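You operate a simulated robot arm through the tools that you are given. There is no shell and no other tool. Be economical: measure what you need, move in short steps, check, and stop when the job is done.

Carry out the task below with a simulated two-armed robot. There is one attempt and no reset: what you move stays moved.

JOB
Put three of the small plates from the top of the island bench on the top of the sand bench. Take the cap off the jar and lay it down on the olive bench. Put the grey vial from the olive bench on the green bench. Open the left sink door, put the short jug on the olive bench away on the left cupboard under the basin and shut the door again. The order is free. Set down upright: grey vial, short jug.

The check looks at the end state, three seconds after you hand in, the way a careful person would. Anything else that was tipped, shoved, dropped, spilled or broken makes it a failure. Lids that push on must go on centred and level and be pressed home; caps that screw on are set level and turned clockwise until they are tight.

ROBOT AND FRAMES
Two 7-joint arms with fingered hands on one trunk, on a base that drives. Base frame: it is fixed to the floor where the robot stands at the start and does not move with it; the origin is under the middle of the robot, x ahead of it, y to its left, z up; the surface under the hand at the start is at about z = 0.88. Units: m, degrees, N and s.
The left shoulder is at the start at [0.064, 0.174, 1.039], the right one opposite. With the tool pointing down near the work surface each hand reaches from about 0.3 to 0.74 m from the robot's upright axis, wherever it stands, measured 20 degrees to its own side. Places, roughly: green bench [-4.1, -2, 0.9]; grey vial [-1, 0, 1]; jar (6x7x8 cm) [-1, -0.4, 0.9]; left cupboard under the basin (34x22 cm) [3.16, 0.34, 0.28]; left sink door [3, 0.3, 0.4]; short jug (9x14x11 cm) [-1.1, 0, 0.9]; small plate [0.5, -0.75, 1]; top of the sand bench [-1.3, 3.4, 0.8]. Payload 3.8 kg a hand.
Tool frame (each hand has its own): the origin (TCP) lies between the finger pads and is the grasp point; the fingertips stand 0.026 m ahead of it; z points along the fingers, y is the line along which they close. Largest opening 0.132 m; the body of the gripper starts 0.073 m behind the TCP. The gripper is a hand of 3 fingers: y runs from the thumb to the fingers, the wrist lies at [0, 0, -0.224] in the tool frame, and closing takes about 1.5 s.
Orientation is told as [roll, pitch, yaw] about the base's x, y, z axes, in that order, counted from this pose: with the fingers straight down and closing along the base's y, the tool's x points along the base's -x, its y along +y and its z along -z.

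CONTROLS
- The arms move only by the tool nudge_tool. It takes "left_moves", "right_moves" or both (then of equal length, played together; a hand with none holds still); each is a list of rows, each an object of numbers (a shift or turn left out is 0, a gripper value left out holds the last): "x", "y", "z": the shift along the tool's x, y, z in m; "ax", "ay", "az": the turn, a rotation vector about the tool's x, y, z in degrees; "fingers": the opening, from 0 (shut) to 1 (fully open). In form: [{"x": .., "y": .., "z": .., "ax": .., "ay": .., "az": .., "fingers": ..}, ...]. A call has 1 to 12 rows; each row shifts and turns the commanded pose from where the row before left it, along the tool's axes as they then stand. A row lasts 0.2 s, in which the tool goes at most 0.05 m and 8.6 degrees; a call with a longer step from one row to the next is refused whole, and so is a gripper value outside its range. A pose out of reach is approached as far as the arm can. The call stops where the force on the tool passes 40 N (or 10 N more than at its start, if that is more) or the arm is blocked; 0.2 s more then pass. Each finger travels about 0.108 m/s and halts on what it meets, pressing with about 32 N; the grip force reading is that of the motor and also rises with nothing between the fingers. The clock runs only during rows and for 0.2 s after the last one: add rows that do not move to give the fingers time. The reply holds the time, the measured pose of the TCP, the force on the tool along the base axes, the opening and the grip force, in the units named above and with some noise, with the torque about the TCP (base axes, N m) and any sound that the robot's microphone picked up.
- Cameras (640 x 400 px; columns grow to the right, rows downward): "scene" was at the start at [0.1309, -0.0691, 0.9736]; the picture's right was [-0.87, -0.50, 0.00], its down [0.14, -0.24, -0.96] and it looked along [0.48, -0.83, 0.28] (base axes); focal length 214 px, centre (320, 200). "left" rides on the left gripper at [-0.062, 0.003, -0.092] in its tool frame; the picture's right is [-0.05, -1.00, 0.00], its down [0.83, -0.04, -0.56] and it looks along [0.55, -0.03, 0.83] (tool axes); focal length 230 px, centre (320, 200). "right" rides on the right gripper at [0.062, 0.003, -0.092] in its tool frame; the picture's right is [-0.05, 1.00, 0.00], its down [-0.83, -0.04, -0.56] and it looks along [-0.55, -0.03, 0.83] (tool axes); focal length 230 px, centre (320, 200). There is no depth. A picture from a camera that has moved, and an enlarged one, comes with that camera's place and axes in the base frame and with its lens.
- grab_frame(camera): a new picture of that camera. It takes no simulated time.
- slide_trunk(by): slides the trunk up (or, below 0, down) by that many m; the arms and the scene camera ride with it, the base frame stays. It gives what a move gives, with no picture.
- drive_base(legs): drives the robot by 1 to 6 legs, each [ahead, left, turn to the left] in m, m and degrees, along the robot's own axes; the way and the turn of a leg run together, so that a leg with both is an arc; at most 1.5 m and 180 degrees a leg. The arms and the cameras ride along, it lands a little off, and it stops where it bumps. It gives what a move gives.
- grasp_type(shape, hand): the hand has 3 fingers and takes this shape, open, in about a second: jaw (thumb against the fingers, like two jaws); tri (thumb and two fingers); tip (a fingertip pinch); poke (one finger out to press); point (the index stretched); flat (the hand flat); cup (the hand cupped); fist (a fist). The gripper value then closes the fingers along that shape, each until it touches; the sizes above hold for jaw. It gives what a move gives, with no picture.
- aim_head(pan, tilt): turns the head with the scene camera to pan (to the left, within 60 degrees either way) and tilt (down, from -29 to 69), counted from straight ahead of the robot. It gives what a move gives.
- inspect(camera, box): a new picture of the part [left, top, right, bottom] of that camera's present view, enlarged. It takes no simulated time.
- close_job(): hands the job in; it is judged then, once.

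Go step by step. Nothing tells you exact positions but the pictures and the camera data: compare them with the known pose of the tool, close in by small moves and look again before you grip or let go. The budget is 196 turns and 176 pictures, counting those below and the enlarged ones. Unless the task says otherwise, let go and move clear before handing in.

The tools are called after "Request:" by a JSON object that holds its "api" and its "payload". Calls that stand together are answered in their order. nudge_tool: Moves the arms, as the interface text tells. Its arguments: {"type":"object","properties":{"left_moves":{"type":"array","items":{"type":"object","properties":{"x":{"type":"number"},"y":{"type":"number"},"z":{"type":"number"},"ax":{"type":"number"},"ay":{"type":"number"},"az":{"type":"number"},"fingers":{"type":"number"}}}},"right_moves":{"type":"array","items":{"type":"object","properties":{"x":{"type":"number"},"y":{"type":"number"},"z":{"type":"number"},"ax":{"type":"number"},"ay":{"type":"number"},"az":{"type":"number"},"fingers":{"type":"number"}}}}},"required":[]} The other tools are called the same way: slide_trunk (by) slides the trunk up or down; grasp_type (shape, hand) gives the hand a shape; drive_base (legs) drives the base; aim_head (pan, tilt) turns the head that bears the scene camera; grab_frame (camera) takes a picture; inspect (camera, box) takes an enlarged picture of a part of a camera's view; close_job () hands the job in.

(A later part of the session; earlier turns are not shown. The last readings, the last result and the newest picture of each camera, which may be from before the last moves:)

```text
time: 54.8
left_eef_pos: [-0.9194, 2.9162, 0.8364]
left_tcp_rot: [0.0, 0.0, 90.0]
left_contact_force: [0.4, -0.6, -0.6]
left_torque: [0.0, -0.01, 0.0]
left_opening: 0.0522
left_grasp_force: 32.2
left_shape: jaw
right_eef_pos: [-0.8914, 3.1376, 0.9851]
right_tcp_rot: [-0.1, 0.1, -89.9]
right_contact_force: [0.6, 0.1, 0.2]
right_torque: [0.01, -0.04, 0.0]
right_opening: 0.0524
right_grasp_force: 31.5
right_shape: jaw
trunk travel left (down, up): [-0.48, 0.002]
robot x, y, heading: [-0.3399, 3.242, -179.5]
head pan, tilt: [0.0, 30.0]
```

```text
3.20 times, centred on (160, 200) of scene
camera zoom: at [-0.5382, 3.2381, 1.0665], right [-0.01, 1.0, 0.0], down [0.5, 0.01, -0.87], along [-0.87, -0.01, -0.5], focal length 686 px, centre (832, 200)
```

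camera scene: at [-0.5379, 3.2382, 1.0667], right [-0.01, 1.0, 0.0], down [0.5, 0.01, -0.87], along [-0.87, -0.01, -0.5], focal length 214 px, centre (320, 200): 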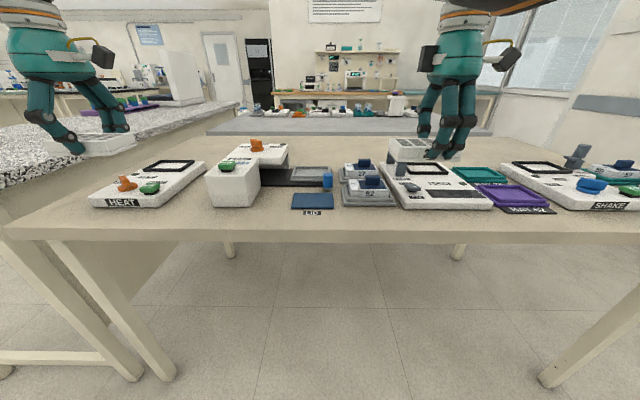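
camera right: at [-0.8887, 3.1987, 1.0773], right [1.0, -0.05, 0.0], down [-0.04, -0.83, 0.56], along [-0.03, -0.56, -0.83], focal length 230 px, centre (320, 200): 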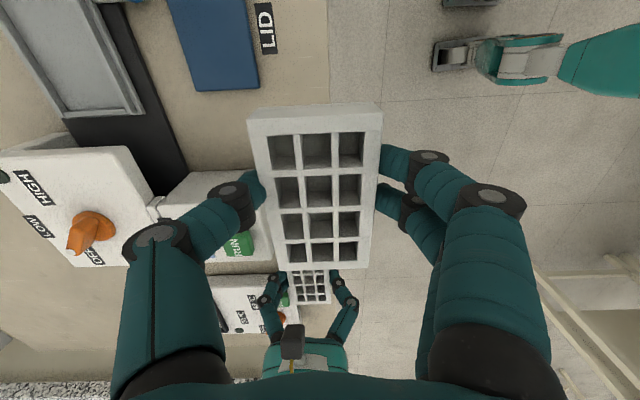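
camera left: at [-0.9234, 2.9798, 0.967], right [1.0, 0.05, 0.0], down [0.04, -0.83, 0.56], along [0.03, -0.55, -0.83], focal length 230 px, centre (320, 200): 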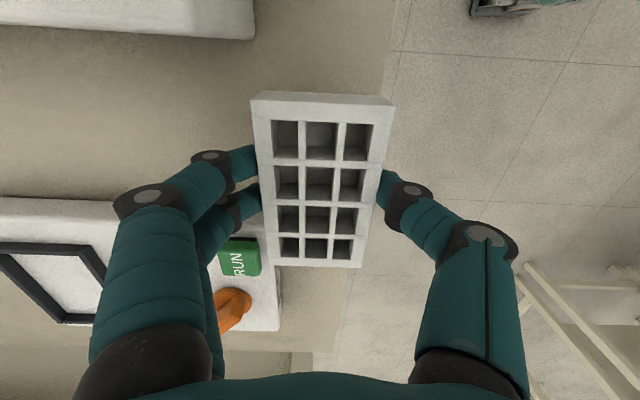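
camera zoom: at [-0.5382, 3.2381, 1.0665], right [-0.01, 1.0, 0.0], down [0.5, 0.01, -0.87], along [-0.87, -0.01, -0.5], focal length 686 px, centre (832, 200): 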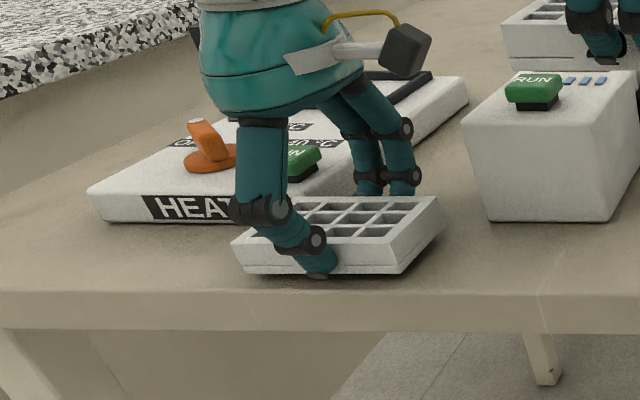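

Nearly down, with no contact yet. I'll continue in 2 mm steps.

Request:
{"api": "nudge_tool", "payload": {"left_moves": [{"z": 0.002}, {"z": 0.002}, {"z": 0.002}, {}]}}

Request:
{"api": "inspect", "payload": {"camera": "scene", "box": [100, 180, 220, 240]}}

```text
time: 55.8
left_eef_pos: [-0.9188, 2.9172, 0.8311]
left_tcp_rot: [0.0, 0.0, 90.1]
left_contact_force: [0.7, 0.7, -0.2]
left_torque: [-0.03, 0.03, -0.01]
left_opening: 0.0524
left_grasp_force: 32.5
left_shape: jaw
right_eef_pos: [-0.8927, 3.1376, 0.9845]
right_tcp_rot: [-0.1, 0.0, -90.0]
right_contact_force: [-0.1, -0.6, -0.3]
right_torque: [0.03, -0.03, 0.0]
right_opening: 0.0522
right_grasp_force: 31.6
right_shape: jaw
trunk travel left (down, up): [-0.48, 0.002]
robot x, y, heading: [-0.3382, 3.2403, -179.2]
head pan, tilt: [0.0, 30.0]
```

```text
5.33 times, centred on (160, 210) of scene
camera zoom: at [-0.5382, 3.2381, 1.0665], right [-0.01, 1.0, 0.0], down [0.5, 0.01, -0.87], along [-0.87, -0.01, -0.5], focal length 1144 px, centre (1173, 147)
```

zoom: 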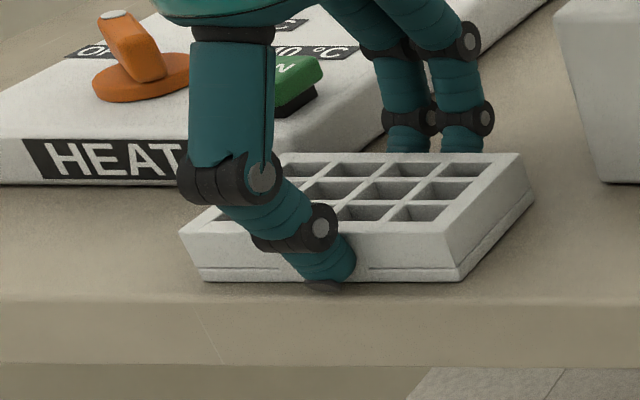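

Request:
{"api": "nudge_tool", "payload": {"left_moves": [{"z": 0.002}, {"z": 0.002}, {"z": 0.001}, {}]}}

Request:
{"api": "inspect", "payload": {"camera": "scene", "box": [100, 180, 220, 240]}}

```text
time: 56.8
left_eef_pos: [-0.9193, 2.9165, 0.8311]
left_tcp_rot: [0.3, -0.1, 90.1]
left_contact_force: [-0.1, -2.8, 19.7]
left_torque: [-0.05, 0.02, 0.02]
left_opening: 0.0524
left_grasp_force: 32.7
left_shape: jaw
right_eef_pos: [-0.8909, 3.137, 0.987]
right_tcp_rot: [-0.2, -0.1, -90.0]
right_contact_force: [-0.4, -0.3, -0.5]
right_torque: [-0.02, -0.03, 0.0]
right_opening: 0.0522
right_grasp_force: 31.9
right_shape: jaw
trunk travel left (down, up): [-0.48, 0.002]
robot x, y, heading: [-0.343, 3.2389, -179.1]
head pan, tilt: [0.0, 30.0]
```

```text
5.33 times, centred on (160, 210) of scene
camera zoom: at [-0.537, 3.2385, 1.0671], right [-0.01, 1.0, 0.0], down [0.5, 0.01, -0.87], along [-0.87, -0.01, -0.5], focal length 1144 px, centre (1173, 147)
```

zoom: 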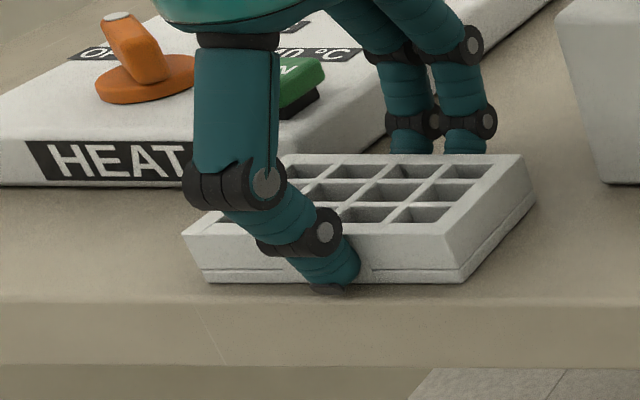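

Contact, with 20 N at z = 0.831. I'll relieve the pressure, open the fingers a little and rise straight up.

Request:
{"api": "nudge_tool", "payload": {"left_moves": [{"z": -0.004}, {"fingers": 0.5}, {}, {"fingers": 0.58}, {}, {"z": -0.02}, {"z": -0.04}, {"z": -0.04}, {"z": -0.04}, {"z": -0.04}]}}

Request:
{"api": "grab_frame", "payload": {"camera": "scene"}}

```text
time: 59.0
left_eef_pos: [-0.9161, 2.9193, 1.0091]
left_tcp_rot: [0.1, 0.0, 90.1]
left_contact_force: [0.2, -0.4, -0.4]
left_torque: [-0.02, 0.01, 0.02]
left_opening: 0.0764
left_grasp_force: 0.0
left_shape: jaw
right_eef_pos: [-0.8928, 3.1374, 0.9848]
right_tcp_rot: [-0.2, 0.0, -90.1]
right_contact_force: [0.0, -0.2, -0.1]
right_torque: [0.02, 0.0, -0.01]
right_opening: 0.0521
right_grasp_force: 31.6
right_shape: jaw
trunk travel left (down, up): [-0.48, 0.002]
robot x, y, heading: [-0.3392, 3.2416, -179.5]
head pan, tilt: [0.0, 30.0]
```

```text
139 pictures are left
camera scene: at [-0.5379, 3.2383, 1.0667], right [-0.01, 1.0, 0.0], down [0.5, 0.01, -0.87], along [-0.87, -0.01, -0.5], focal length 214 px, centre (320, 200)
```

scene: 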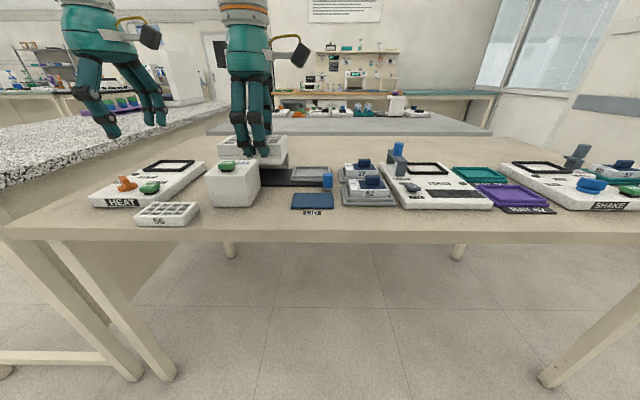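

Plate 56 is standing well. I'll shift the base 0.1 m to its left so the right hand can reach the second spot.

Request:
{"api": "drive_base", "payload": {"legs": [[0, 0.1, 0]]}}

```text
time: 60.5
left_eef_pos: [-0.9154, 2.8203, 1.0092]
left_tcp_rot: [0.0, 0.0, 90.1]
left_contact_force: [0.4, -0.8, 0.0]
left_torque: [0.0, -0.01, 0.01]
left_opening: 0.0762
left_grasp_force: 0.0
left_shape: jaw
right_eef_pos: [-0.8916, 3.0384, 0.9853]
right_tcp_rot: [-0.1, 0.0, -90.1]
right_contact_force: [-0.3, 0.6, -0.5]
right_torque: [0.02, -0.02, -0.02]
right_opening: 0.0521
right_grasp_force: 31.5
right_shape: jaw
trunk travel left (down, up): [-0.48, 0.002]
robot x, y, heading: [-0.3349, 3.1394, -179.4]
head pan, tilt: [0.0, 30.0]
```

Request:
{"api": "nudge_tool", "payload": {"right_moves": [{"x": 0.045}, {"x": 0.045}, {"y": -0.024}, {}], "left_moves": [{"z": -0.03}, {"z": -0.03}, {"x": 0.03}, {}]}}

Request:
{"api": "grab_frame", "payload": {"camera": "right"}}

```text
time: 61.5
left_eef_pos: [-0.9142, 2.7904, 1.0665]
left_tcp_rot: [0.0, 0.0, 90.1]
left_contact_force: [0.5, 0.0, 0.4]
left_torque: [-0.01, -0.01, -0.01]
left_opening: 0.0765
left_grasp_force: 0.0
left_shape: jaw
right_eef_pos: [-0.9335, 3.1157, 0.9872]
right_tcp_rot: [-0.1, -0.2, -90.1]
right_contact_force: [-0.2, 0.5, -0.2]
right_torque: [0.01, -0.01, -0.01]
right_opening: 0.0519
right_grasp_force: 32.2
right_shape: jaw
right hand out of reach, approached as far as the arm can: row 1, 2, 3
trunk travel left (down, up): [-0.48, 0.002]
robot x, y, heading: [-0.3388, 3.1416, -179.1]
head pan, tilt: [0.0, 30.0]
```

```text
138 pictures are left
camera right: at [-0.9295, 3.1767, 1.0795], right [1.0, -0.05, 0.0], down [-0.04, -0.83, 0.56], along [-0.03, -0.56, -0.83], focal length 230 px, centre (320, 200)
```

right: 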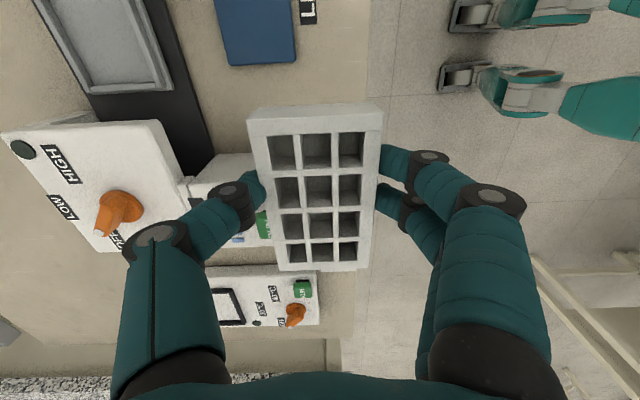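

The right hand still doesn't like this inner position. I'll shift the base another 0.15 m.

Request:
{"api": "drive_base", "payload": {"legs": [[0, 0.15, 0]]}}

Request:
{"api": "nudge_tool", "payload": {"right_moves": [{"x": 0.045}, {"x": 0.045}, {"x": 0.045}, {}]}}

```text
time: 63.5
left_eef_pos: [-0.9134, 2.6386, 1.0662]
left_tcp_rot: [0.0, 0.0, 89.8]
left_contact_force: [0.8, 0.1, 0.0]
left_torque: [0.02, -0.02, 0.0]
left_opening: 0.076
left_grasp_force: 0.2
left_shape: jaw
right_eef_pos: [-0.9317, 2.9636, 0.9872]
right_tcp_rot: [-0.1, 0.0, -90.3]
right_contact_force: [0.2, 0.3, -1.0]
right_torque: [0.01, -0.01, 0.0]
right_opening: 0.0522
right_grasp_force: 31.9
right_shape: jaw
trunk travel left (down, up): [-0.48, 0.002]
robot x, y, heading: [-0.3369, 2.9879, -179.6]
head pan, tilt: [0.0, 30.0]
```

```text
time: 64.5
left_eef_pos: [-0.9127, 2.6373, 1.0658]
left_tcp_rot: [0.1, -0.1, 89.8]
left_contact_force: [0.0, -0.5, -0.2]
left_torque: [0.0, 0.0, 0.02]
left_opening: 0.0759
left_grasp_force: 0.0
left_shape: jaw
right_eef_pos: [-0.9721, 3.0898, 0.9875]
right_tcp_rot: [0.2, 0.0, -90.2]
right_contact_force: [-0.6, 0.5, -0.9]
right_torque: [0.01, -0.02, 0.0]
right_opening: 0.0522
right_grasp_force: 32.3
right_shape: jaw
right hand out of reach, approached as far as the arm can: row 1, 2, 3
trunk travel left (down, up): [-0.48, 0.002]
robot x, y, heading: [-0.3345, 2.9867, -179.4]
head pan, tilt: [0.0, 30.0]
```

Request:
{"api": "nudge_tool", "payload": {"right_moves": [{"y": 0.03}, {"y": 0.025}, {}]}}

```text
time: 65.3
left_eef_pos: [-0.914, 2.6377, 1.0662]
left_tcp_rot: [0.0, -0.1, 89.9]
left_contact_force: [0.2, -0.3, -0.6]
left_torque: [0.0, -0.01, -0.03]
left_opening: 0.0758
left_grasp_force: 0.2
left_shape: jaw
right_eef_pos: [-0.9694, 3.0788, 0.9883]
right_tcp_rot: [0.0, 0.0, -90.3]
right_contact_force: [-0.5, 1.1, -0.2]
right_torque: [-0.03, -0.01, 0.02]
right_opening: 0.0522
right_grasp_force: 32.1
right_shape: jaw
right hand out of reach, approached as far as the arm can: row 1, 2
trunk travel left (down, up): [-0.48, 0.002]
robot x, y, heading: [-0.3368, 2.9898, -179.7]
head pan, tilt: [0.0, 30.0]
```

Request:
{"api": "nudge_tool", "payload": {"right_moves": [{"x": 0.04, "z": -0.02}, {"x": 0.04, "z": -0.02}, {"x": 0.04}, {"x": 0.03}, {}, {}]}}

```text
time: 66.7
left_eef_pos: [-0.9137, 2.6376, 1.0659]
left_tcp_rot: [0.0, 0.0, 89.8]
left_contact_force: [0.0, 0.8, 0.2]
left_torque: [0.0, 0.0, 0.01]
left_opening: 0.076
left_grasp_force: 0.1
left_shape: jaw
right_eef_pos: [-0.985, 3.2272, 1.0257]
right_tcp_rot: [0.0, 0.0, -90.2]
right_contact_force: [0.5, 0.8, -0.5]
right_torque: [0.0, 0.01, 0.03]
right_opening: 0.0523
right_grasp_force: 32.0
right_shape: jaw
right hand out of reach, approached as far as the arm can: row 1, 2, 3
trunk travel left (down, up): [-0.48, 0.002]
robot x, y, heading: [-0.3367, 2.9874, -179.3]
head pan, tilt: [0.0, 30.0]
```

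Request:
{"api": "nudge_tool", "payload": {"right_moves": [{"y": 0.035}, {"y": 0.032}, {}]}}

Request:
{"api": "drive_base", "payload": {"legs": [[0, 0.1, 0]]}}

Request:
{"api": "grab_frame", "payload": {"camera": "right"}}

```text
time: 67.5
left_eef_pos: [-0.9137, 2.6376, 1.0657]
left_tcp_rot: [-0.1, -0.1, 89.9]
left_contact_force: [0.0, 0.4, 0.0]
left_torque: [-0.01, -0.01, 0.0]
left_opening: 0.0762
left_grasp_force: 0.1
left_shape: jaw
right_eef_pos: [-0.9851, 3.2277, 1.0268]
right_tcp_rot: [0.0, 0.0, -90.2]
right_contact_force: [-0.2, 0.5, -0.5]
right_torque: [0.03, -0.01, -0.02]
right_opening: 0.0522
right_grasp_force: 32.4
right_shape: jaw
right hand out of reach, approached as far as the arm can: row 1, 2
trunk travel left (down, up): [-0.48, 0.002]
robot x, y, heading: [-0.3372, 2.984, -179.3]
head pan, tilt: [0.0, 30.0]
```

```text
time: 69.0
left_eef_pos: [-0.9125, 2.5401, 1.0668]
left_tcp_rot: [0.0, 0.0, 90.0]
left_contact_force: [0.0, -0.5, 0.2]
left_torque: [-0.05, -0.01, -0.04]
left_opening: 0.0761
left_grasp_force: 0.0
left_shape: jaw
right_eef_pos: [-0.9834, 3.1298, 1.0263]
right_tcp_rot: [0.0, 0.0, -90.3]
right_contact_force: [-0.7, -0.6, -1.0]
right_torque: [0.02, -0.03, 0.0]
right_opening: 0.0521
right_grasp_force: 32.6
right_shape: jaw
trunk travel left (down, up): [-0.48, 0.002]
robot x, y, heading: [-0.3316, 2.8873, -179.7]
head pan, tilt: [0.0, 30.0]
```

```text
137 pictures are left
camera right: at [-0.9792, 3.1899, 1.1191], right [1.0, -0.06, 0.0], down [-0.05, -0.83, 0.56], along [-0.03, -0.55, -0.83], focal length 230 px, centre (320, 200)
```

right: 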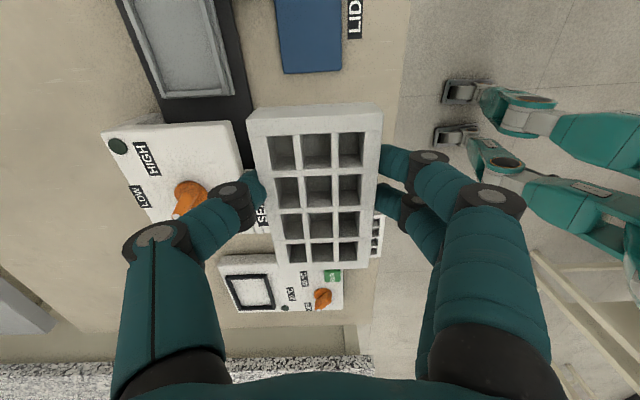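

The arm sits at some joint limit, but the hand is already on the right y. I'll move it with the base instead, backing up 0.065 m, and then try going down.

Request:
{"api": "drive_base", "payload": {"legs": [[-0.065, 0, 0]]}}

Request:
{"api": "nudge_tool", "payload": {"right_moves": [{"z": 0.03}, {"z": 0.03}, {}]}}

```text
time: 70.0
left_eef_pos: [-0.8482, 2.5419, 1.0644]
left_tcp_rot: [-0.1, 0.0, 89.6]
left_contact_force: [-0.1, -0.3, -0.4]
left_torque: [0.03, 0.02, -0.01]
left_opening: 0.076
left_grasp_force: 0.0
left_shape: jaw
right_eef_pos: [-0.918, 3.1316, 1.0254]
right_tcp_rot: [0.0, -0.1, -90.4]
right_contact_force: [0.7, -0.3, 0.2]
right_torque: [-0.01, 0.0, -0.02]
right_opening: 0.0522
right_grasp_force: 32.0
right_shape: jaw
trunk travel left (down, up): [-0.48, 0.002]
robot x, y, heading: [-0.2731, 2.8893, -179.4]
head pan, tilt: [0.0, 30.0]
```

```text
time: 70.8
left_eef_pos: [-0.8496, 2.5426, 1.0657]
left_tcp_rot: [0.0, 0.0, 89.7]
left_contact_force: [0.0, -0.4, 0.4]
left_torque: [0.03, 0.02, -0.01]
left_opening: 0.0759
left_grasp_force: 0.1
left_shape: jaw
right_eef_pos: [-0.9209, 3.1306, 0.9666]
right_tcp_rot: [0.2, 0.0, -90.5]
right_contact_force: [-0.1, -0.2, -0.5]
right_torque: [0.04, -0.01, 0.04]
right_opening: 0.0522
right_grasp_force: 32.0
right_shape: jaw
trunk travel left (down, up): [-0.48, 0.002]
robot x, y, heading: [-0.2719, 2.8928, -179.5]
head pan, tilt: [0.0, 30.0]
```

Descending works. I'll go on to about 0.87 and check the surroundings.

Request:
{"api": "nudge_tool", "payload": {"right_moves": [{"z": 0.035}, {"z": 0.035}, {"z": 0.02}, {}]}}

Request:
{"api": "grab_frame", "payload": {"camera": "right"}}

Request:
{"api": "aim_head", "payload": {"pan": -20, "tilt": 30}}

Request:
{"api": "inspect", "payload": {"camera": "scene", "box": [200, 120, 480, 260]}}

```text
time: 71.8
left_eef_pos: [-0.8499, 2.5427, 1.0664]
left_tcp_rot: [-0.1, 0.0, 89.7]
left_contact_force: [0.5, -0.2, -0.3]
left_torque: [0.0, 0.01, -0.03]
left_opening: 0.0761
left_grasp_force: 0.1
left_shape: jaw
right_eef_pos: [-0.9146, 3.1284, 0.8766]
right_tcp_rot: [0.0, -0.1, -90.4]
right_contact_force: [0.3, 0.6, -0.2]
right_torque: [0.04, 0.02, 0.0]
right_opening: 0.0522
right_grasp_force: 31.9
right_shape: jaw
right hand out of reach, approached as far as the arm can: row 3
trunk travel left (down, up): [-0.48, 0.002]
robot x, y, heading: [-0.2699, 2.8901, -179.8]
head pan, tilt: [0.0, 30.0]
```

```text
136 pictures are left
camera right: at [-0.9104, 3.1898, 0.9696], right [1.0, -0.06, 0.0], down [-0.05, -0.83, 0.56], along [-0.03, -0.55, -0.83], focal length 230 px, centre (320, 200)
```

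right: 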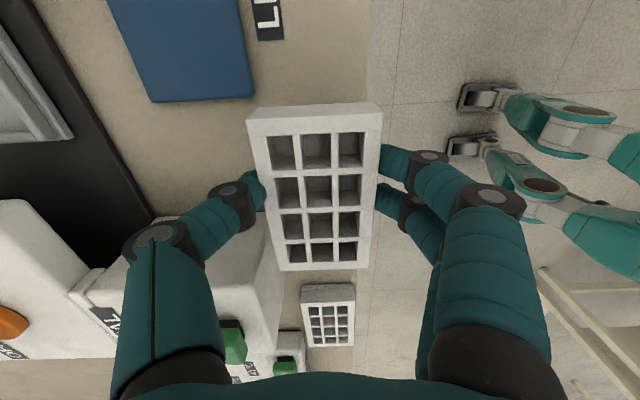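

```text
time: 72.7
left_eef_pos: [-0.8495, 2.5425, 1.0655]
left_tcp_rot: [0.1, 0.0, 89.6]
left_contact_force: [0.6, -0.4, 0.2]
left_torque: [0.02, 0.01, 0.03]
left_opening: 0.0763
left_grasp_force: 0.0
left_shape: jaw
right_eef_pos: [-0.9152, 3.1297, 0.8764]
right_tcp_rot: [0.0, 0.0, -90.4]
right_contact_force: [0.7, 0.2, 0.3]
right_torque: [0.02, -0.01, -0.01]
right_opening: 0.0521
right_grasp_force: 31.7
right_shape: jaw
trunk travel left (down, up): [-0.48, 0.002]
robot x, y, heading: [-0.2697, 2.8917, -179.7]
head pan, tilt: [-20.0, 30.0]
```

```text
2.29 times, centred on (340, 190) of scene
camera zoom: at [-0.4651, 2.9202, 1.0665], right [0.33, 0.94, 0.0], down [0.47, -0.17, -0.87], along [-0.82, 0.29, -0.5], focal length 490 px, centre (274, 223)
```

zoom: 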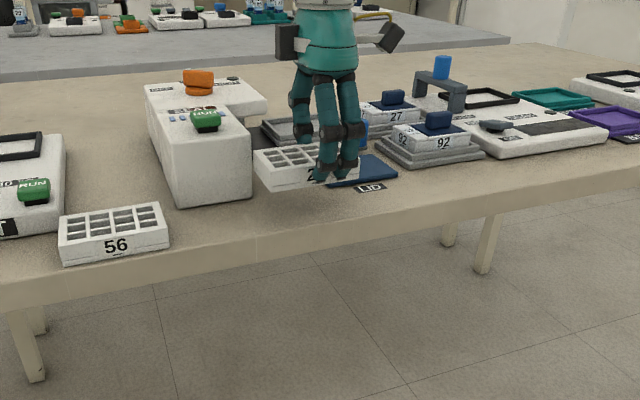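

The plate hovers clear of SEAL and LID and inside the edge. The arm nears its limit, so I'll lower it with the trunk.

Request:
{"api": "slide_trunk", "payload": {"by": -0.038}}

Request:
{"api": "slide_trunk", "payload": {"by": -0.006}}

```text
time: 73.5
left_eef_pos: [-0.8502, 2.5437, 1.0271]
left_tcp_rot: [0.0, -0.1, 89.7]
left_contact_force: [0.1, 0.0, -0.6]
left_torque: [-0.02, -0.03, -0.03]
left_opening: 0.0761
left_grasp_force: 0.0
left_shape: jaw
right_eef_pos: [-0.9158, 3.1309, 0.8354]
right_tcp_rot: [0.0, 0.0, -90.4]
right_contact_force: [-0.7, 0.7, 0.2]
right_torque: [0.02, -0.01, -0.02]
right_opening: 0.0526
right_grasp_force: 32.1
right_shape: jaw
trunk travel left (down, up): [-0.442, 0.04]
robot x, y, heading: [-0.2737, 2.8918, -179.9]
head pan, tilt: [-20.0, 30.0]
```

```text
time: 74.0
left_eef_pos: [-0.8484, 2.5428, 1.0222]
left_tcp_rot: [0.0, -0.1, 89.9]
left_contact_force: [-0.5, -0.4, 0.2]
left_torque: [0.0, -0.01, 0.01]
left_opening: 0.0759
left_grasp_force: 0.1
left_shape: jaw
right_eef_pos: [-0.9136, 3.1307, 0.8327]
right_tcp_rot: [-0.1, 0.0, -90.4]
right_contact_force: [2.1, -1.1, 4.2]
right_torque: [-0.03, -0.21, -0.01]
right_opening: 0.0527
right_grasp_force: 31.7
right_shape: jaw
trunk travel left (down, up): [-0.436, 0.046]
robot x, y, heading: [-0.2702, 2.8935, -179.5]
head pan, tilt: [-20.0, 30.0]
```

Touching lightly (4 N). I'll open a little, then rise.

Request:
{"api": "nudge_tool", "payload": {"right_moves": [{"fingers": 0.5}, {}, {"fingers": 0.56}, {}, {}]}}

Request:
{"api": "slide_trunk", "payload": {"by": 0.045}}

Request:
{"api": "nudge_tool", "payload": {"right_moves": [{"z": -0.04}, {"z": -0.04}, {"z": -0.04}, {"z": -0.04}]}}

Request:
{"api": "aim_head", "payload": {"pan": -25, "tilt": 20}}

Request:
{"api": "grab_frame", "payload": {"camera": "scene"}}

```text
time: 75.2
left_eef_pos: [-0.848, 2.5422, 1.022]
left_tcp_rot: [0.1, 0.0, 89.6]
left_contact_force: [0.4, -0.7, -0.2]
left_torque: [0.02, -0.03, 0.0]
left_opening: 0.0762
left_grasp_force: 0.0
left_shape: jaw
right_eef_pos: [-0.9151, 3.1306, 0.8315]
right_tcp_rot: [0.0, 0.1, -90.3]
right_contact_force: [0.0, -0.1, 0.1]
right_torque: [0.0, 0.0, 0.0]
right_opening: 0.0732
right_grasp_force: 0.0
right_shape: jaw
trunk travel left (down, up): [-0.436, 0.046]
robot x, y, heading: [-0.2757, 2.8927, -179.7]
head pan, tilt: [-20.0, 30.0]
```

```text
time: 76.1
left_eef_pos: [-0.8506, 2.5423, 1.064]
left_tcp_rot: [-0.2, -0.1, 89.7]
left_contact_force: [-0.5, 0.0, -0.4]
left_torque: [-0.02, -0.03, 0.02]
left_opening: 0.0761
left_grasp_force: 0.1
left_shape: jaw
right_eef_pos: [-0.9132, 3.1307, 0.8749]
right_tcp_rot: [0.1, -0.1, -90.4]
right_contact_force: [0.0, 0.2, -0.8]
right_torque: [-0.02, 0.03, 0.01]
right_opening: 0.0735
right_grasp_force: 0.1
right_shape: jaw
trunk travel left (down, up): [-0.481, 0.001]
robot x, y, heading: [-0.2738, 2.8937, -179.5]
head pan, tilt: [-20.0, 30.0]
```

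```text
time: 77.1
left_eef_pos: [-0.8491, 2.5414, 1.0676]
left_tcp_rot: [0.1, 0.0, 89.7]
left_contact_force: [0.1, 0.7, -0.1]
left_torque: [0.03, 0.04, 0.0]
left_opening: 0.0761
left_grasp_force: 0.0
left_shape: jaw
right_eef_pos: [-0.9115, 3.1304, 1.0355]
right_tcp_rot: [-0.2, 0.0, -90.4]
right_contact_force: [0.3, 0.1, 1.0]
right_torque: [0.02, -0.01, -0.02]
right_opening: 0.0733
right_grasp_force: 0.1
right_shape: jaw
trunk travel left (down, up): [-0.481, 0.001]
robot x, y, heading: [-0.2727, 2.8913, -179.8]
head pan, tilt: [-20.0, 30.0]
```

```text
time: 77.8
left_eef_pos: [-0.8493, 2.5425, 1.0669]
left_tcp_rot: [-0.1, 0.0, 89.7]
left_contact_force: [-0.4, -0.2, -0.8]
left_torque: [0.02, -0.05, 0.03]
left_opening: 0.076
left_grasp_force: 0.1
left_shape: jaw
right_eef_pos: [-0.9127, 3.1306, 1.036]
right_tcp_rot: [-0.1, 0.0, -90.4]
right_contact_force: [0.2, 0.3, 0.7]
right_torque: [0.02, -0.02, 0.04]
right_opening: 0.0734
right_grasp_force: 0.0
right_shape: jaw
trunk travel left (down, up): [-0.481, 0.001]
robot x, y, heading: [-0.2747, 2.8931, -179.5]
head pan, tilt: [-25.0, 20.0]
```

```text
134 pictures are left
camera scene: at [-0.4646, 2.9286, 1.0839], right [0.42, 0.91, 0.0], down [0.31, -0.14, -0.94], along [-0.85, 0.39, -0.34], focal length 214 px, centre (320, 200)
```

scene: 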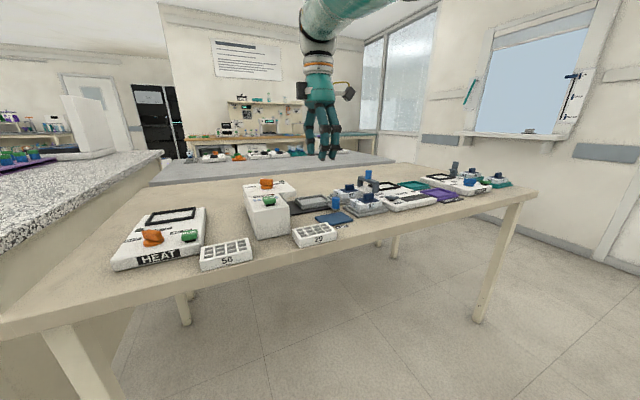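

Both plates stand properly ("56" and "29"). For the third there's free space left of HEAT at about (-0.925, 2.64). I'll tuck the arms, drive back toward the island and fetch plate D.

Request:
{"api": "nudge_tool", "payload": {"left_moves": [{"y": -0.04}, {"y": -0.04}, {"y": -0.04}, {"y": -0.03}, {}], "right_moves": [{"z": -0.04}, {"y": 0.04}, {"y": 0.04}, {"y": 0.04}, {"y": 0.03}]}}

Request:
{"api": "drive_base", "payload": {"legs": [[0, 0, 90], [1.4, 0, 0], [1.4, 0, 0]]}}

Request:
{"api": "aim_head", "payload": {"pan": -40, "tilt": 20}}

Request:
{"api": "grab_frame", "payload": {"camera": "scene"}}

```text
time: 79.0
left_eef_pos: [-0.7004, 2.5412, 1.0693]
left_tcp_rot: [0.0, -0.1, 89.8]
left_contact_force: [0.2, 0.9, -0.1]
left_torque: [0.0, 0.0, -0.01]
left_opening: 0.0761
left_grasp_force: 0.1
left_shape: jaw
right_eef_pos: [-0.7642, 3.1326, 1.077]
right_tcp_rot: [0.0, 0.0, -90.4]
right_contact_force: [0.1, -0.2, -0.2]
right_torque: [0.0, -0.02, 0.01]
right_opening: 0.0735
right_grasp_force: 0.0
right_shape: jaw
trunk travel left (down, up): [-0.481, 0.001]
robot x, y, heading: [-0.2703, 2.893, -179.6]
head pan, tilt: [-25.0, 20.0]
```

```text
time: 96.3
left_eef_pos: [0.2026, -0.3085, 1.0697]
left_tcp_rot: [0.0, 0.1, -178.3]
left_contact_force: [0.0, -0.5, 0.8]
left_torque: [-0.01, -0.03, -0.05]
left_opening: 0.076
left_grasp_force: 0.1
left_shape: jaw
right_eef_pos: [-0.3868, -0.3925, 1.0775]
right_tcp_rot: [0.0, 0.0, 1.5]
right_contact_force: [0.6, 0.0, 0.5]
right_torque: [0.0, 0.02, 0.01]
right_opening: 0.0734
right_grasp_force: 0.2
right_shape: jaw
trunk travel left (down, up): [-0.481, 0.001]
robot x, y, heading: [-0.1637, 0.1084, -87.6]
head pan, tilt: [-25.0, 20.0]
```

```text
time: 97.1
left_eef_pos: [0.2021, -0.3081, 1.0688]
left_tcp_rot: [0.0, 0.0, -178.3]
left_contact_force: [0.0, 0.9, 0.5]
left_torque: [0.01, -0.02, -0.01]
left_opening: 0.0763
left_grasp_force: 0.2
left_shape: jaw
right_eef_pos: [-0.3862, -0.3913, 1.0775]
right_tcp_rot: [-0.1, -0.1, 1.5]
right_contact_force: [-1.0, 1.0, -0.5]
right_torque: [-0.01, -0.01, -0.01]
right_opening: 0.0734
right_grasp_force: 0.0
right_shape: jaw
trunk travel left (down, up): [-0.481, 0.001]
robot x, y, heading: [-0.1631, 0.1105, -87.6]
head pan, tilt: [-40.0, 20.0]
```

```text
133 pictures are left
camera scene: at [-0.2148, -0.0737, 1.0839], right [-0.79, 0.61, 0.0], down [0.21, 0.27, -0.94], along [-0.57, -0.74, -0.34], focal length 214 px, centre (320, 200)
```

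scene: 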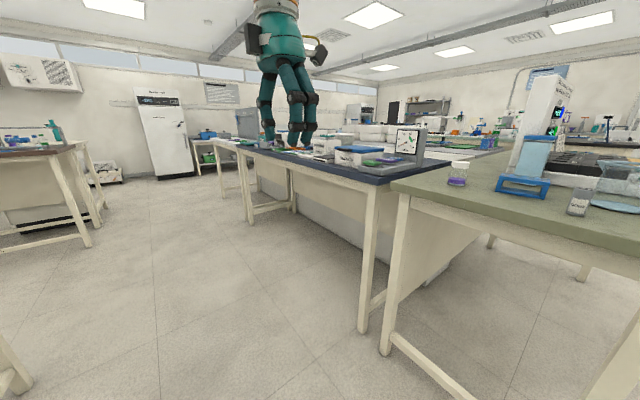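

That's the olive bench on the right, with the capped jar near its corner. Now I'll turn to the island and bring the left hand over plate D.

Request:
{"api": "drive_base", "payload": {"legs": [[0, 0, 87.6], [0.14, -0.36, 0]]}}

Request:
{"api": "nudge_tool", "payload": {"left_moves": [{"az": -8.2}, {"az": -8.2}, {"az": -8.2}, {"az": -8.2}, {"az": -8.2}, {"az": -8.2}, {"az": -8.2}, {"az": -8.2}, {"az": -8.2}, {"az": -8.2}, {"az": -8.0}, {}]}}

Request:
{"api": "grab_frame", "payload": {"camera": "left"}}

Request:
{"api": "aim_head", "payload": {"pan": 0, "tilt": 25}}

Request:
{"api": "grab_frame", "payload": {"camera": "scene"}}

```text
time: 104.7
left_eef_pos: [0.4055, 0.1154, 1.0685]
left_tcp_rot: [0.0, 0.0, -88.1]
left_contact_force: [0.3, 0.4, -0.5]
left_torque: [-0.01, 0.0, 0.01]
left_opening: 0.0762
left_grasp_force: 0.0
left_shape: jaw
right_eef_pos: [0.4931, -0.4717, 1.0774]
right_tcp_rot: [-0.1, 0.0, 91.7]
right_contact_force: [-0.6, -0.4, -0.3]
right_torque: [0.01, -0.01, 0.0]
right_opening: 0.0735
right_grasp_force: 0.1
right_shape: jaw
trunk travel left (down, up): [-0.481, 0.001]
robot x, y, heading: [-0.01, -0.2479, 2.4]
head pan, tilt: [-40.0, 20.0]
```

```text
time: 107.3
left_eef_pos: [0.406, 0.1158, 1.07]
left_tcp_rot: [0.0, 0.0, 2.0]
left_contact_force: [-0.3, 0.6, -0.1]
left_torque: [0.0, 0.01, -0.02]
left_opening: 0.0762
left_grasp_force: 0.0
left_shape: jaw
right_eef_pos: [0.4907, -0.474, 1.0779]
right_tcp_rot: [-0.1, 0.0, 91.7]
right_contact_force: [0.5, -0.3, 0.1]
right_torque: [-0.01, 0.01, 0.0]
right_opening: 0.0732
right_grasp_force: 0.2
right_shape: jaw
trunk travel left (down, up): [-0.481, 0.001]
robot x, y, heading: [-0.0079, -0.2497, 2.4]
head pan, tilt: [-40.0, 20.0]
```

```text
132 pictures are left
camera left: at [0.4668, 0.1217, 1.1626], right [0.09, -1.0, 0.0], down [-0.83, -0.07, 0.56], along [-0.55, -0.05, -0.83], focal length 230 px, centre (320, 200)
```

left: 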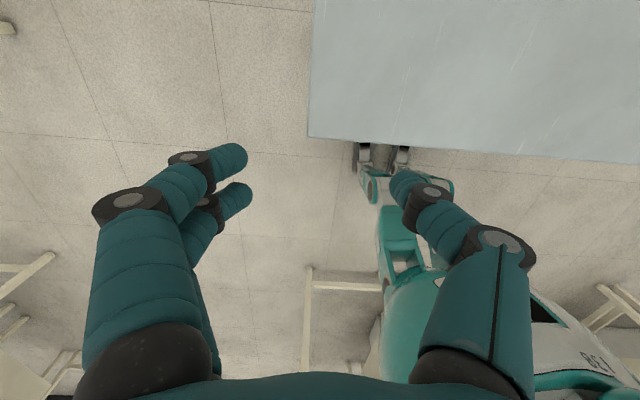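

```text
time: 108.4
left_eef_pos: [0.4067, 0.1161, 1.0707]
left_tcp_rot: [-0.1, 0.0, 1.7]
left_contact_force: [0.3, -0.1, 0.2]
left_torque: [-0.02, -0.01, -0.01]
left_opening: 0.076
left_grasp_force: 0.0
left_shape: jaw
right_eef_pos: [0.4918, -0.4717, 1.0784]
right_tcp_rot: [-0.1, 0.1, 91.7]
right_contact_force: [0.4, -0.8, 0.3]
right_torque: [-0.02, 0.01, 0.0]
right_opening: 0.0733
right_grasp_force: 0.0
right_shape: jaw
trunk travel left (down, up): [-0.481, 0.001]
robot x, y, heading: [-0.0059, -0.2518, 2.8]
head pan, tilt: [0.0, 25.0]
```

```text
131 pictures are left
camera scene: at [0.1901, -0.2417, 1.0759], right [0.04, -1.0, 0.0], down [-0.42, -0.02, -0.91], along [0.91, 0.04, -0.42], focal length 214 px, centre (320, 200)
```

scene: 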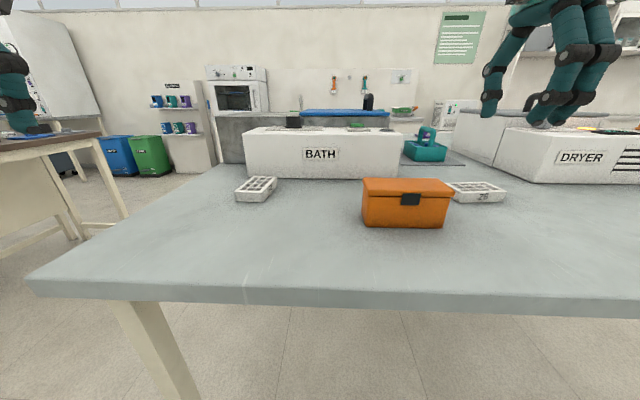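

D is at about (0.63,-0.082) with its long side pointing ahead. I'll move the left hand over it and look down.

Request:
{"api": "nudge_tool", "payload": {"left_moves": [{"x": -0.031, "y": -0.0294, "fingers": 0.85}, {"x": -0.031, "y": -0.0294}, {"x": -0.031, "y": -0.0294}, {"x": -0.031, "y": -0.0294}, {"x": -0.031, "y": -0.0294}, {"x": -0.031, "y": -0.0294}, {"x": -0.031, "y": -0.0294}, {}]}}

Request:
{"api": "grab_frame", "payload": {"camera": "left"}}

```text
time: 110.2
left_eef_pos: [0.618, -0.0767, 1.0704]
left_tcp_rot: [-0.1, -0.2, 1.8]
left_contact_force: [0.0, -0.5, 0.1]
left_torque: [-0.02, 0.04, 0.0]
left_opening: 0.112
left_grasp_force: 0.0
left_shape: jaw
left hand out of reach, approached as far as the arm can: row 7
right_eef_pos: [0.4911, -0.4708, 1.078]
right_tcp_rot: [-0.2, 0.0, 91.6]
right_contact_force: [0.4, 0.4, 0.1]
right_torque: [0.0, -0.05, -0.01]
right_opening: 0.0732
right_grasp_force: 0.1
right_shape: jaw
trunk travel left (down, up): [-0.481, 0.001]
robot x, y, heading: [-0.0109, -0.2522, 2.5]
head pan, tilt: [0.0, 25.0]
```

```text
130 pictures are left
camera left: at [0.6785, -0.072, 1.1629], right [0.08, -1.0, 0.0], down [-0.83, -0.07, 0.55], along [-0.55, -0.05, -0.83], focal length 230 px, centre (320, 200)
```

left: 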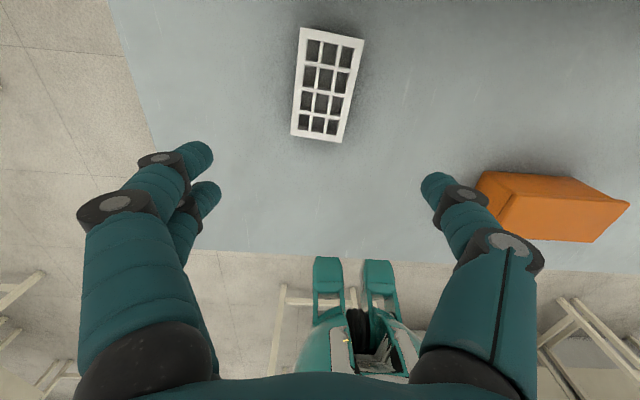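

D's center is at (0.641,-0.079), turned about -4.6°. I'll drive 3 cm ahead and go down over it.

Request:
{"api": "drive_base", "payload": {"legs": [[0.03, 0, 0]]}}

Request:
{"api": "nudge_tool", "payload": {"left_moves": [{"az": 6.4, "z": 0.02}, {"z": 0.035}, {}]}}

Request:
{"api": "grab_frame", "payload": {"camera": "left"}}

```text
time: 111.0
left_eef_pos: [0.6467, -0.0774, 1.0722]
left_tcp_rot: [-0.1, -0.2, 1.7]
left_contact_force: [0.5, 0.2, 0.2]
left_torque: [-0.01, 0.02, 0.02]
left_opening: 0.112
left_grasp_force: 0.1
left_shape: jaw
right_eef_pos: [0.518, -0.4717, 1.0776]
right_tcp_rot: [-0.3, 0.0, 91.6]
right_contact_force: [-0.4, 0.4, 0.4]
right_torque: [-0.01, 0.05, -0.01]
right_opening: 0.0736
right_grasp_force: 0.1
right_shape: jaw
trunk travel left (down, up): [-0.481, 0.001]
robot x, y, heading: [0.023, -0.2494, 2.4]
head pan, tilt: [0.0, 25.0]
```

```text
time: 111.8
left_eef_pos: [0.648, -0.0779, 1.0165]
left_tcp_rot: [-0.1, -0.1, -4.7]
left_contact_force: [-0.5, 1.2, -0.4]
left_torque: [-0.01, -0.02, -0.02]
left_opening: 0.112
left_grasp_force: 0.0
left_shape: jaw
right_eef_pos: [0.5205, -0.4709, 1.0777]
right_tcp_rot: [-0.3, 0.0, 91.6]
right_contact_force: [-0.1, -0.3, -0.8]
right_torque: [0.01, -0.01, -0.02]
right_opening: 0.0734
right_grasp_force: 0.0
right_shape: jaw
trunk travel left (down, up): [-0.481, 0.001]
robot x, y, heading: [0.0206, -0.2483, 2.3]
head pan, tilt: [0.0, 25.0]
```

```text
129 pictures are left
camera left: at [0.7094, -0.08, 1.1094], right [-0.03, -1.0, 0.0], down [-0.83, 0.02, 0.55], along [-0.55, 0.02, -0.83], focal length 230 px, centre (320, 200)
```

left: 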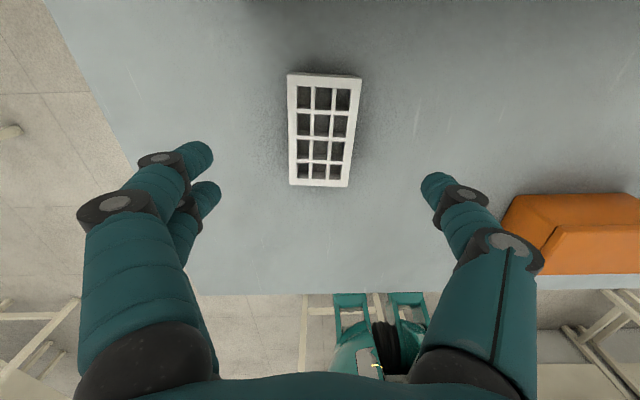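

Well centred. I'll descend and grip.

Request:
{"api": "nudge_tool", "payload": {"left_moves": [{"z": 0.035, "x": -0.003}, {"z": 0.035}, {"z": 0.02}, {"z": 0.013}, {}, {"fingers": 0.4}, {"fingers": 0.2}, {"fingers": 0.0}, {}, {}, {}, {}]}}

Request:
{"api": "grab_frame", "payload": {"camera": "left"}}

```text
time: 114.4
left_eef_pos: [0.6505, -0.0792, 0.9118]
left_tcp_rot: [-0.1, -0.1, -4.6]
left_contact_force: [0.4, 0.1, -0.6]
left_torque: [-0.02, 0.02, 0.03]
left_opening: 0.0532
left_grasp_force: 32.5
left_shape: jaw
right_eef_pos: [0.522, -0.4718, 1.0777]
right_tcp_rot: [-0.2, 0.0, 91.6]
right_contact_force: [1.1, -0.1, -0.1]
right_torque: [0.01, 0.03, 0.03]
right_opening: 0.0736
right_grasp_force: 0.1
right_shape: jaw
trunk travel left (down, up): [-0.481, 0.001]
robot x, y, heading: [0.0209, -0.2525, 2.5]
head pan, tilt: [0.0, 25.0]
```

```text
128 pictures are left
camera left: at [0.7117, -0.0803, 1.0052], right [-0.03, -1.0, 0.0], down [-0.83, 0.02, 0.55], along [-0.55, 0.01, -0.83], focal length 230 px, centre (320, 200)
```

left: 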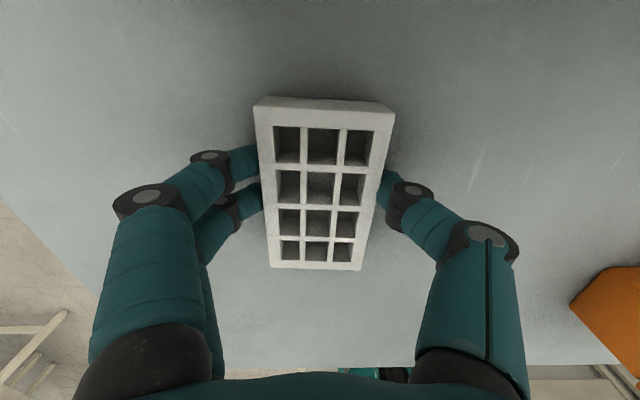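

Gripped. I'll lift, pull back and turn the plate so it will lie parallel to the sand bench's edge, then drive.

Request:
{"api": "nudge_tool", "payload": {"left_moves": [{"z": -0.03}, {"z": -0.04}, {"z": -0.04}, {"z": -0.045}, {"x": 0.045}, {"x": 0.045}, {"x": 0.045}, {"x": 0.045}, {"az": 8.3}, {"az": 8.3}, {"az": 8.3}, {"az": 8.3}]}}

Request:
{"api": "nudge_tool", "payload": {"left_moves": [{"az": 8.3}, {"az": 8.3}, {"az": 8.3}, {"az": 8.3}, {"az": 8.3}, {"az": 8.3}, {}]}}

Request:
{"api": "drive_base", "payload": {"legs": [[-0.15, 0, 0], [0, 0, 87.5]]}}

```text
time: 117.0
left_eef_pos: [0.4699, -0.062, 1.066]
left_tcp_rot: [0.0, 0.0, -37.9]
left_contact_force: [-0.1, -0.2, -0.1]
left_torque: [0.01, -0.03, 0.02]
left_opening: 0.0534
left_grasp_force: 32.1
left_shape: jaw
right_eef_pos: [0.52, -0.4697, 1.078]
right_tcp_rot: [-0.2, 0.0, 91.6]
right_contact_force: [-0.2, -0.2, 1.2]
right_torque: [0.01, 0.02, -0.02]
right_opening: 0.0734
right_grasp_force: 0.0
right_shape: jaw
trunk travel left (down, up): [-0.481, 0.001]
robot x, y, heading: [0.0207, -0.2471, 2.4]
head pan, tilt: [0.0, 25.0]
```

```text
time: 118.6
left_eef_pos: [0.4711, -0.0647, 1.0668]
left_tcp_rot: [0.0, 0.0, -87.7]
left_contact_force: [0.2, -0.5, 0.3]
left_torque: [-0.02, 0.02, 0.03]
left_opening: 0.0532
left_grasp_force: 32.0
left_shape: jaw
right_eef_pos: [0.5202, -0.4716, 1.0777]
right_tcp_rot: [-0.3, 0.1, 91.6]
right_contact_force: [-1.1, 0.2, -0.5]
right_torque: [0.0, 0.01, 0.0]
right_opening: 0.0732
right_grasp_force: 0.0
right_shape: jaw
trunk travel left (down, up): [-0.481, 0.001]
robot x, y, heading: [0.0168, -0.2502, 2.6]
head pan, tilt: [0.0, 25.0]
```

```text
time: 123.7
left_eef_pos: [-0.299, 0.2031, 1.0655]
left_tcp_rot: [0.0, -0.1, 0.5]
left_contact_force: [-0.1, -0.3, 0.1]
left_torque: [0.0, -0.01, 0.03]
left_opening: 0.0531
left_grasp_force: 32.1
left_shape: jaw
right_eef_pos: [0.11, 0.237, 1.0783]
right_tcp_rot: [-0.2, 0.0, 179.7]
right_contact_force: [0.1, 0.2, -0.1]
right_torque: [0.03, -0.03, 0.03]
right_opening: 0.0736
right_grasp_force: 0.1
right_shape: jaw
trunk travel left (down, up): [-0.481, 0.001]
robot x, y, heading: [-0.1264, -0.2578, 90.4]
head pan, tilt: [0.0, 25.0]
```

Request:
{"api": "drive_base", "payload": {"legs": [[1.1, 0.07, 0], [1.1, 0.07, 0], [0.98, 0.06, 0], [0, 0, 89.6]]}}

Request:
{"api": "aim_head", "payload": {"pan": 25, "tilt": 30}}

Request:
{"api": "grab_frame", "payload": {"camera": "scene"}}

Request:
{"api": "grab_frame", "payload": {"camera": "left"}}

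```text
time: 143.2
left_eef_pos: [-0.7793, 2.7915, 1.0668]
left_tcp_rot: [-0.1, 0.1, 88.2]
left_contact_force: [0.1, 0.5, 0.3]
left_torque: [0.01, -0.01, -0.03]
left_opening: 0.0527
left_grasp_force: 31.9
left_shape: jaw
right_eef_pos: [-0.7999, 3.2015, 1.0778]
right_tcp_rot: [-0.2, 0.0, -92.4]
right_contact_force: [-0.8, -0.3, -0.6]
right_torque: [-0.01, 0.0, -0.01]
right_opening: 0.0733
right_grasp_force: 0.0
right_shape: jaw
trunk travel left (down, up): [-0.481, 0.001]
robot x, y, heading: [-0.3193, 2.9426, 178.4]
head pan, tilt: [0.0, 25.0]
```

```text
time: 144.0
left_eef_pos: [-0.78, 2.792, 1.0667]
left_tcp_rot: [0.0, 0.0, 88.3]
left_contact_force: [0.1, -1.0, -0.9]
left_torque: [0.01, 0.03, 0.01]
left_opening: 0.0526
left_grasp_force: 32.0
left_shape: jaw
right_eef_pos: [-0.8005, 3.2015, 1.0788]
right_tcp_rot: [-0.1, 0.0, -92.5]
right_contact_force: [0.0, 0.3, 0.7]
right_torque: [0.02, -0.02, -0.02]
right_opening: 0.0734
right_grasp_force: 0.1
right_shape: jaw
trunk travel left (down, up): [-0.481, 0.001]
robot x, y, heading: [-0.3142, 2.9453, 178.6]
head pan, tilt: [25.0, 30.0]
```

```text
127 pictures are left
camera scene: at [-0.5072, 2.9108, 1.0679], right [-0.4, 0.92, 0.0], down [0.46, 0.2, -0.87], along [-0.8, -0.34, -0.5], focal length 214 px, centre (320, 200)
```

scene: 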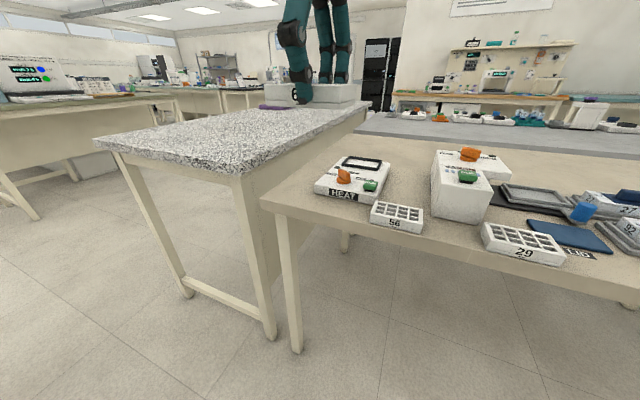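

```text
126 pictures are left
camera left: at [-0.7811, 2.8532, 1.16], right [1.0, 0.02, 0.0], down [0.02, -0.83, 0.55], along [0.01, -0.55, -0.83], focal length 230 px, centre (320, 200)
```

left: 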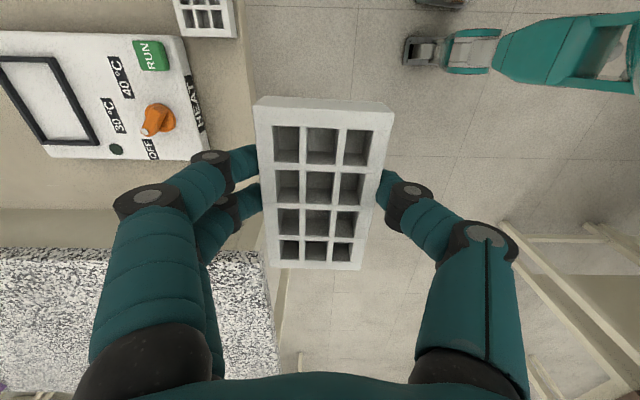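

The bench corner is at about (-0.884, 2.59) and HEAT starts at y = 2.70, so I'll put the third plate at (-0.921, 2.66).

Request:
{"api": "nudge_tool", "payload": {"left_moves": [{"az": -1.7, "x": 0.03, "y": 0.03}, {"x": 0.03, "y": 0.035}, {"x": 0.035, "y": 0.035}, {"x": 0.035, "y": 0.035}, {"y": 0.006, "z": 0.03}, {"z": 0.04}, {"z": 0.04}, {"z": 0.04}, {"z": 0.03}, {}]}}

Request:
{"api": "inspect", "payload": {"camera": "scene", "box": [240, 130, 480, 250]}}

Request:
{"api": "grab_frame", "payload": {"camera": "left"}}

```text
time: 146.2
left_eef_pos: [-0.9205, 2.6619, 0.8868]
left_tcp_rot: [0.1, 0.0, 90.0]
left_contact_force: [-0.5, 0.1, -0.7]
left_torque: [-0.02, 0.01, -0.02]
left_opening: 0.0526
left_grasp_force: 31.7
left_shape: jaw
right_eef_pos: [-0.8001, 3.203, 1.0767]
right_tcp_rot: [-0.2, 0.1, -92.4]
right_contact_force: [-1.0, -0.5, 0.9]
right_torque: [-0.01, -0.02, 0.02]
right_opening: 0.0734
right_grasp_force: 0.0
right_shape: jaw
trunk travel left (down, up): [-0.481, 0.001]
robot x, y, heading: [-0.316, 2.9441, 178.4]
head pan, tilt: [25.0, 30.0]
```

```text
2.67 times, centred on (360, 190) of scene
camera zoom: at [-0.5071, 2.9107, 1.068], right [-0.4, 0.92, 0.0], down [0.46, 0.2, -0.87], along [-0.8, -0.34, -0.5], focal length 572 px, centre (213, 227)
```

zoom: 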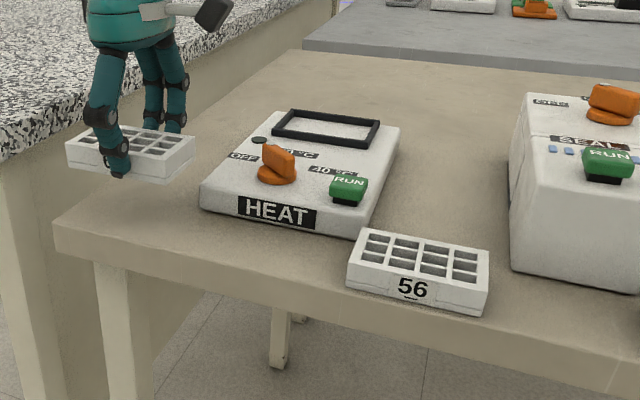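

```text
124 pictures are left
camera left: at [-0.9234, 2.7234, 0.9805], right [1.0, 0.05, 0.0], down [0.04, -0.83, 0.55], along [0.03, -0.55, -0.83], focal length 230 px, centre (320, 200)
```

left: 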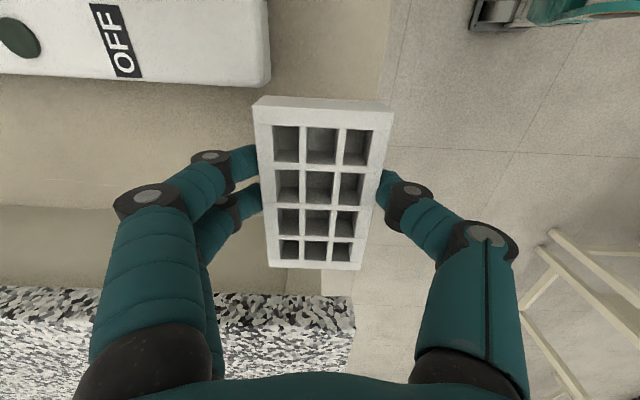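

Good clearance all around. I'll lower to contact.

Request:
{"api": "nudge_tool", "payload": {"left_moves": [{"z": 0.03}, {"z": 0.014}, {"z": 0.006}, {"z": 0.003}, {"z": 0.002}, {"z": 0.002}, {}]}}

```text
time: 147.8
left_eef_pos: [-0.923, 2.6633, 0.8313]
left_tcp_rot: [0.1, 0.0, 89.9]
left_contact_force: [0.2, -1.1, 2.6]
left_torque: [0.0, 0.02, 0.0]
left_opening: 0.0521
left_grasp_force: 31.8
left_shape: jaw
right_eef_pos: [-0.7988, 3.2015, 1.0779]
right_tcp_rot: [-0.2, 0.0, -92.4]
right_contact_force: [-0.7, 0.6, 0.2]
right_torque: [0.01, -0.02, 0.01]
right_opening: 0.0733
right_grasp_force: 0.1
right_shape: jaw
trunk travel left (down, up): [-0.481, 0.001]
robot x, y, heading: [-0.3188, 2.947, 178.2]
head pan, tilt: [25.0, 30.0]
```

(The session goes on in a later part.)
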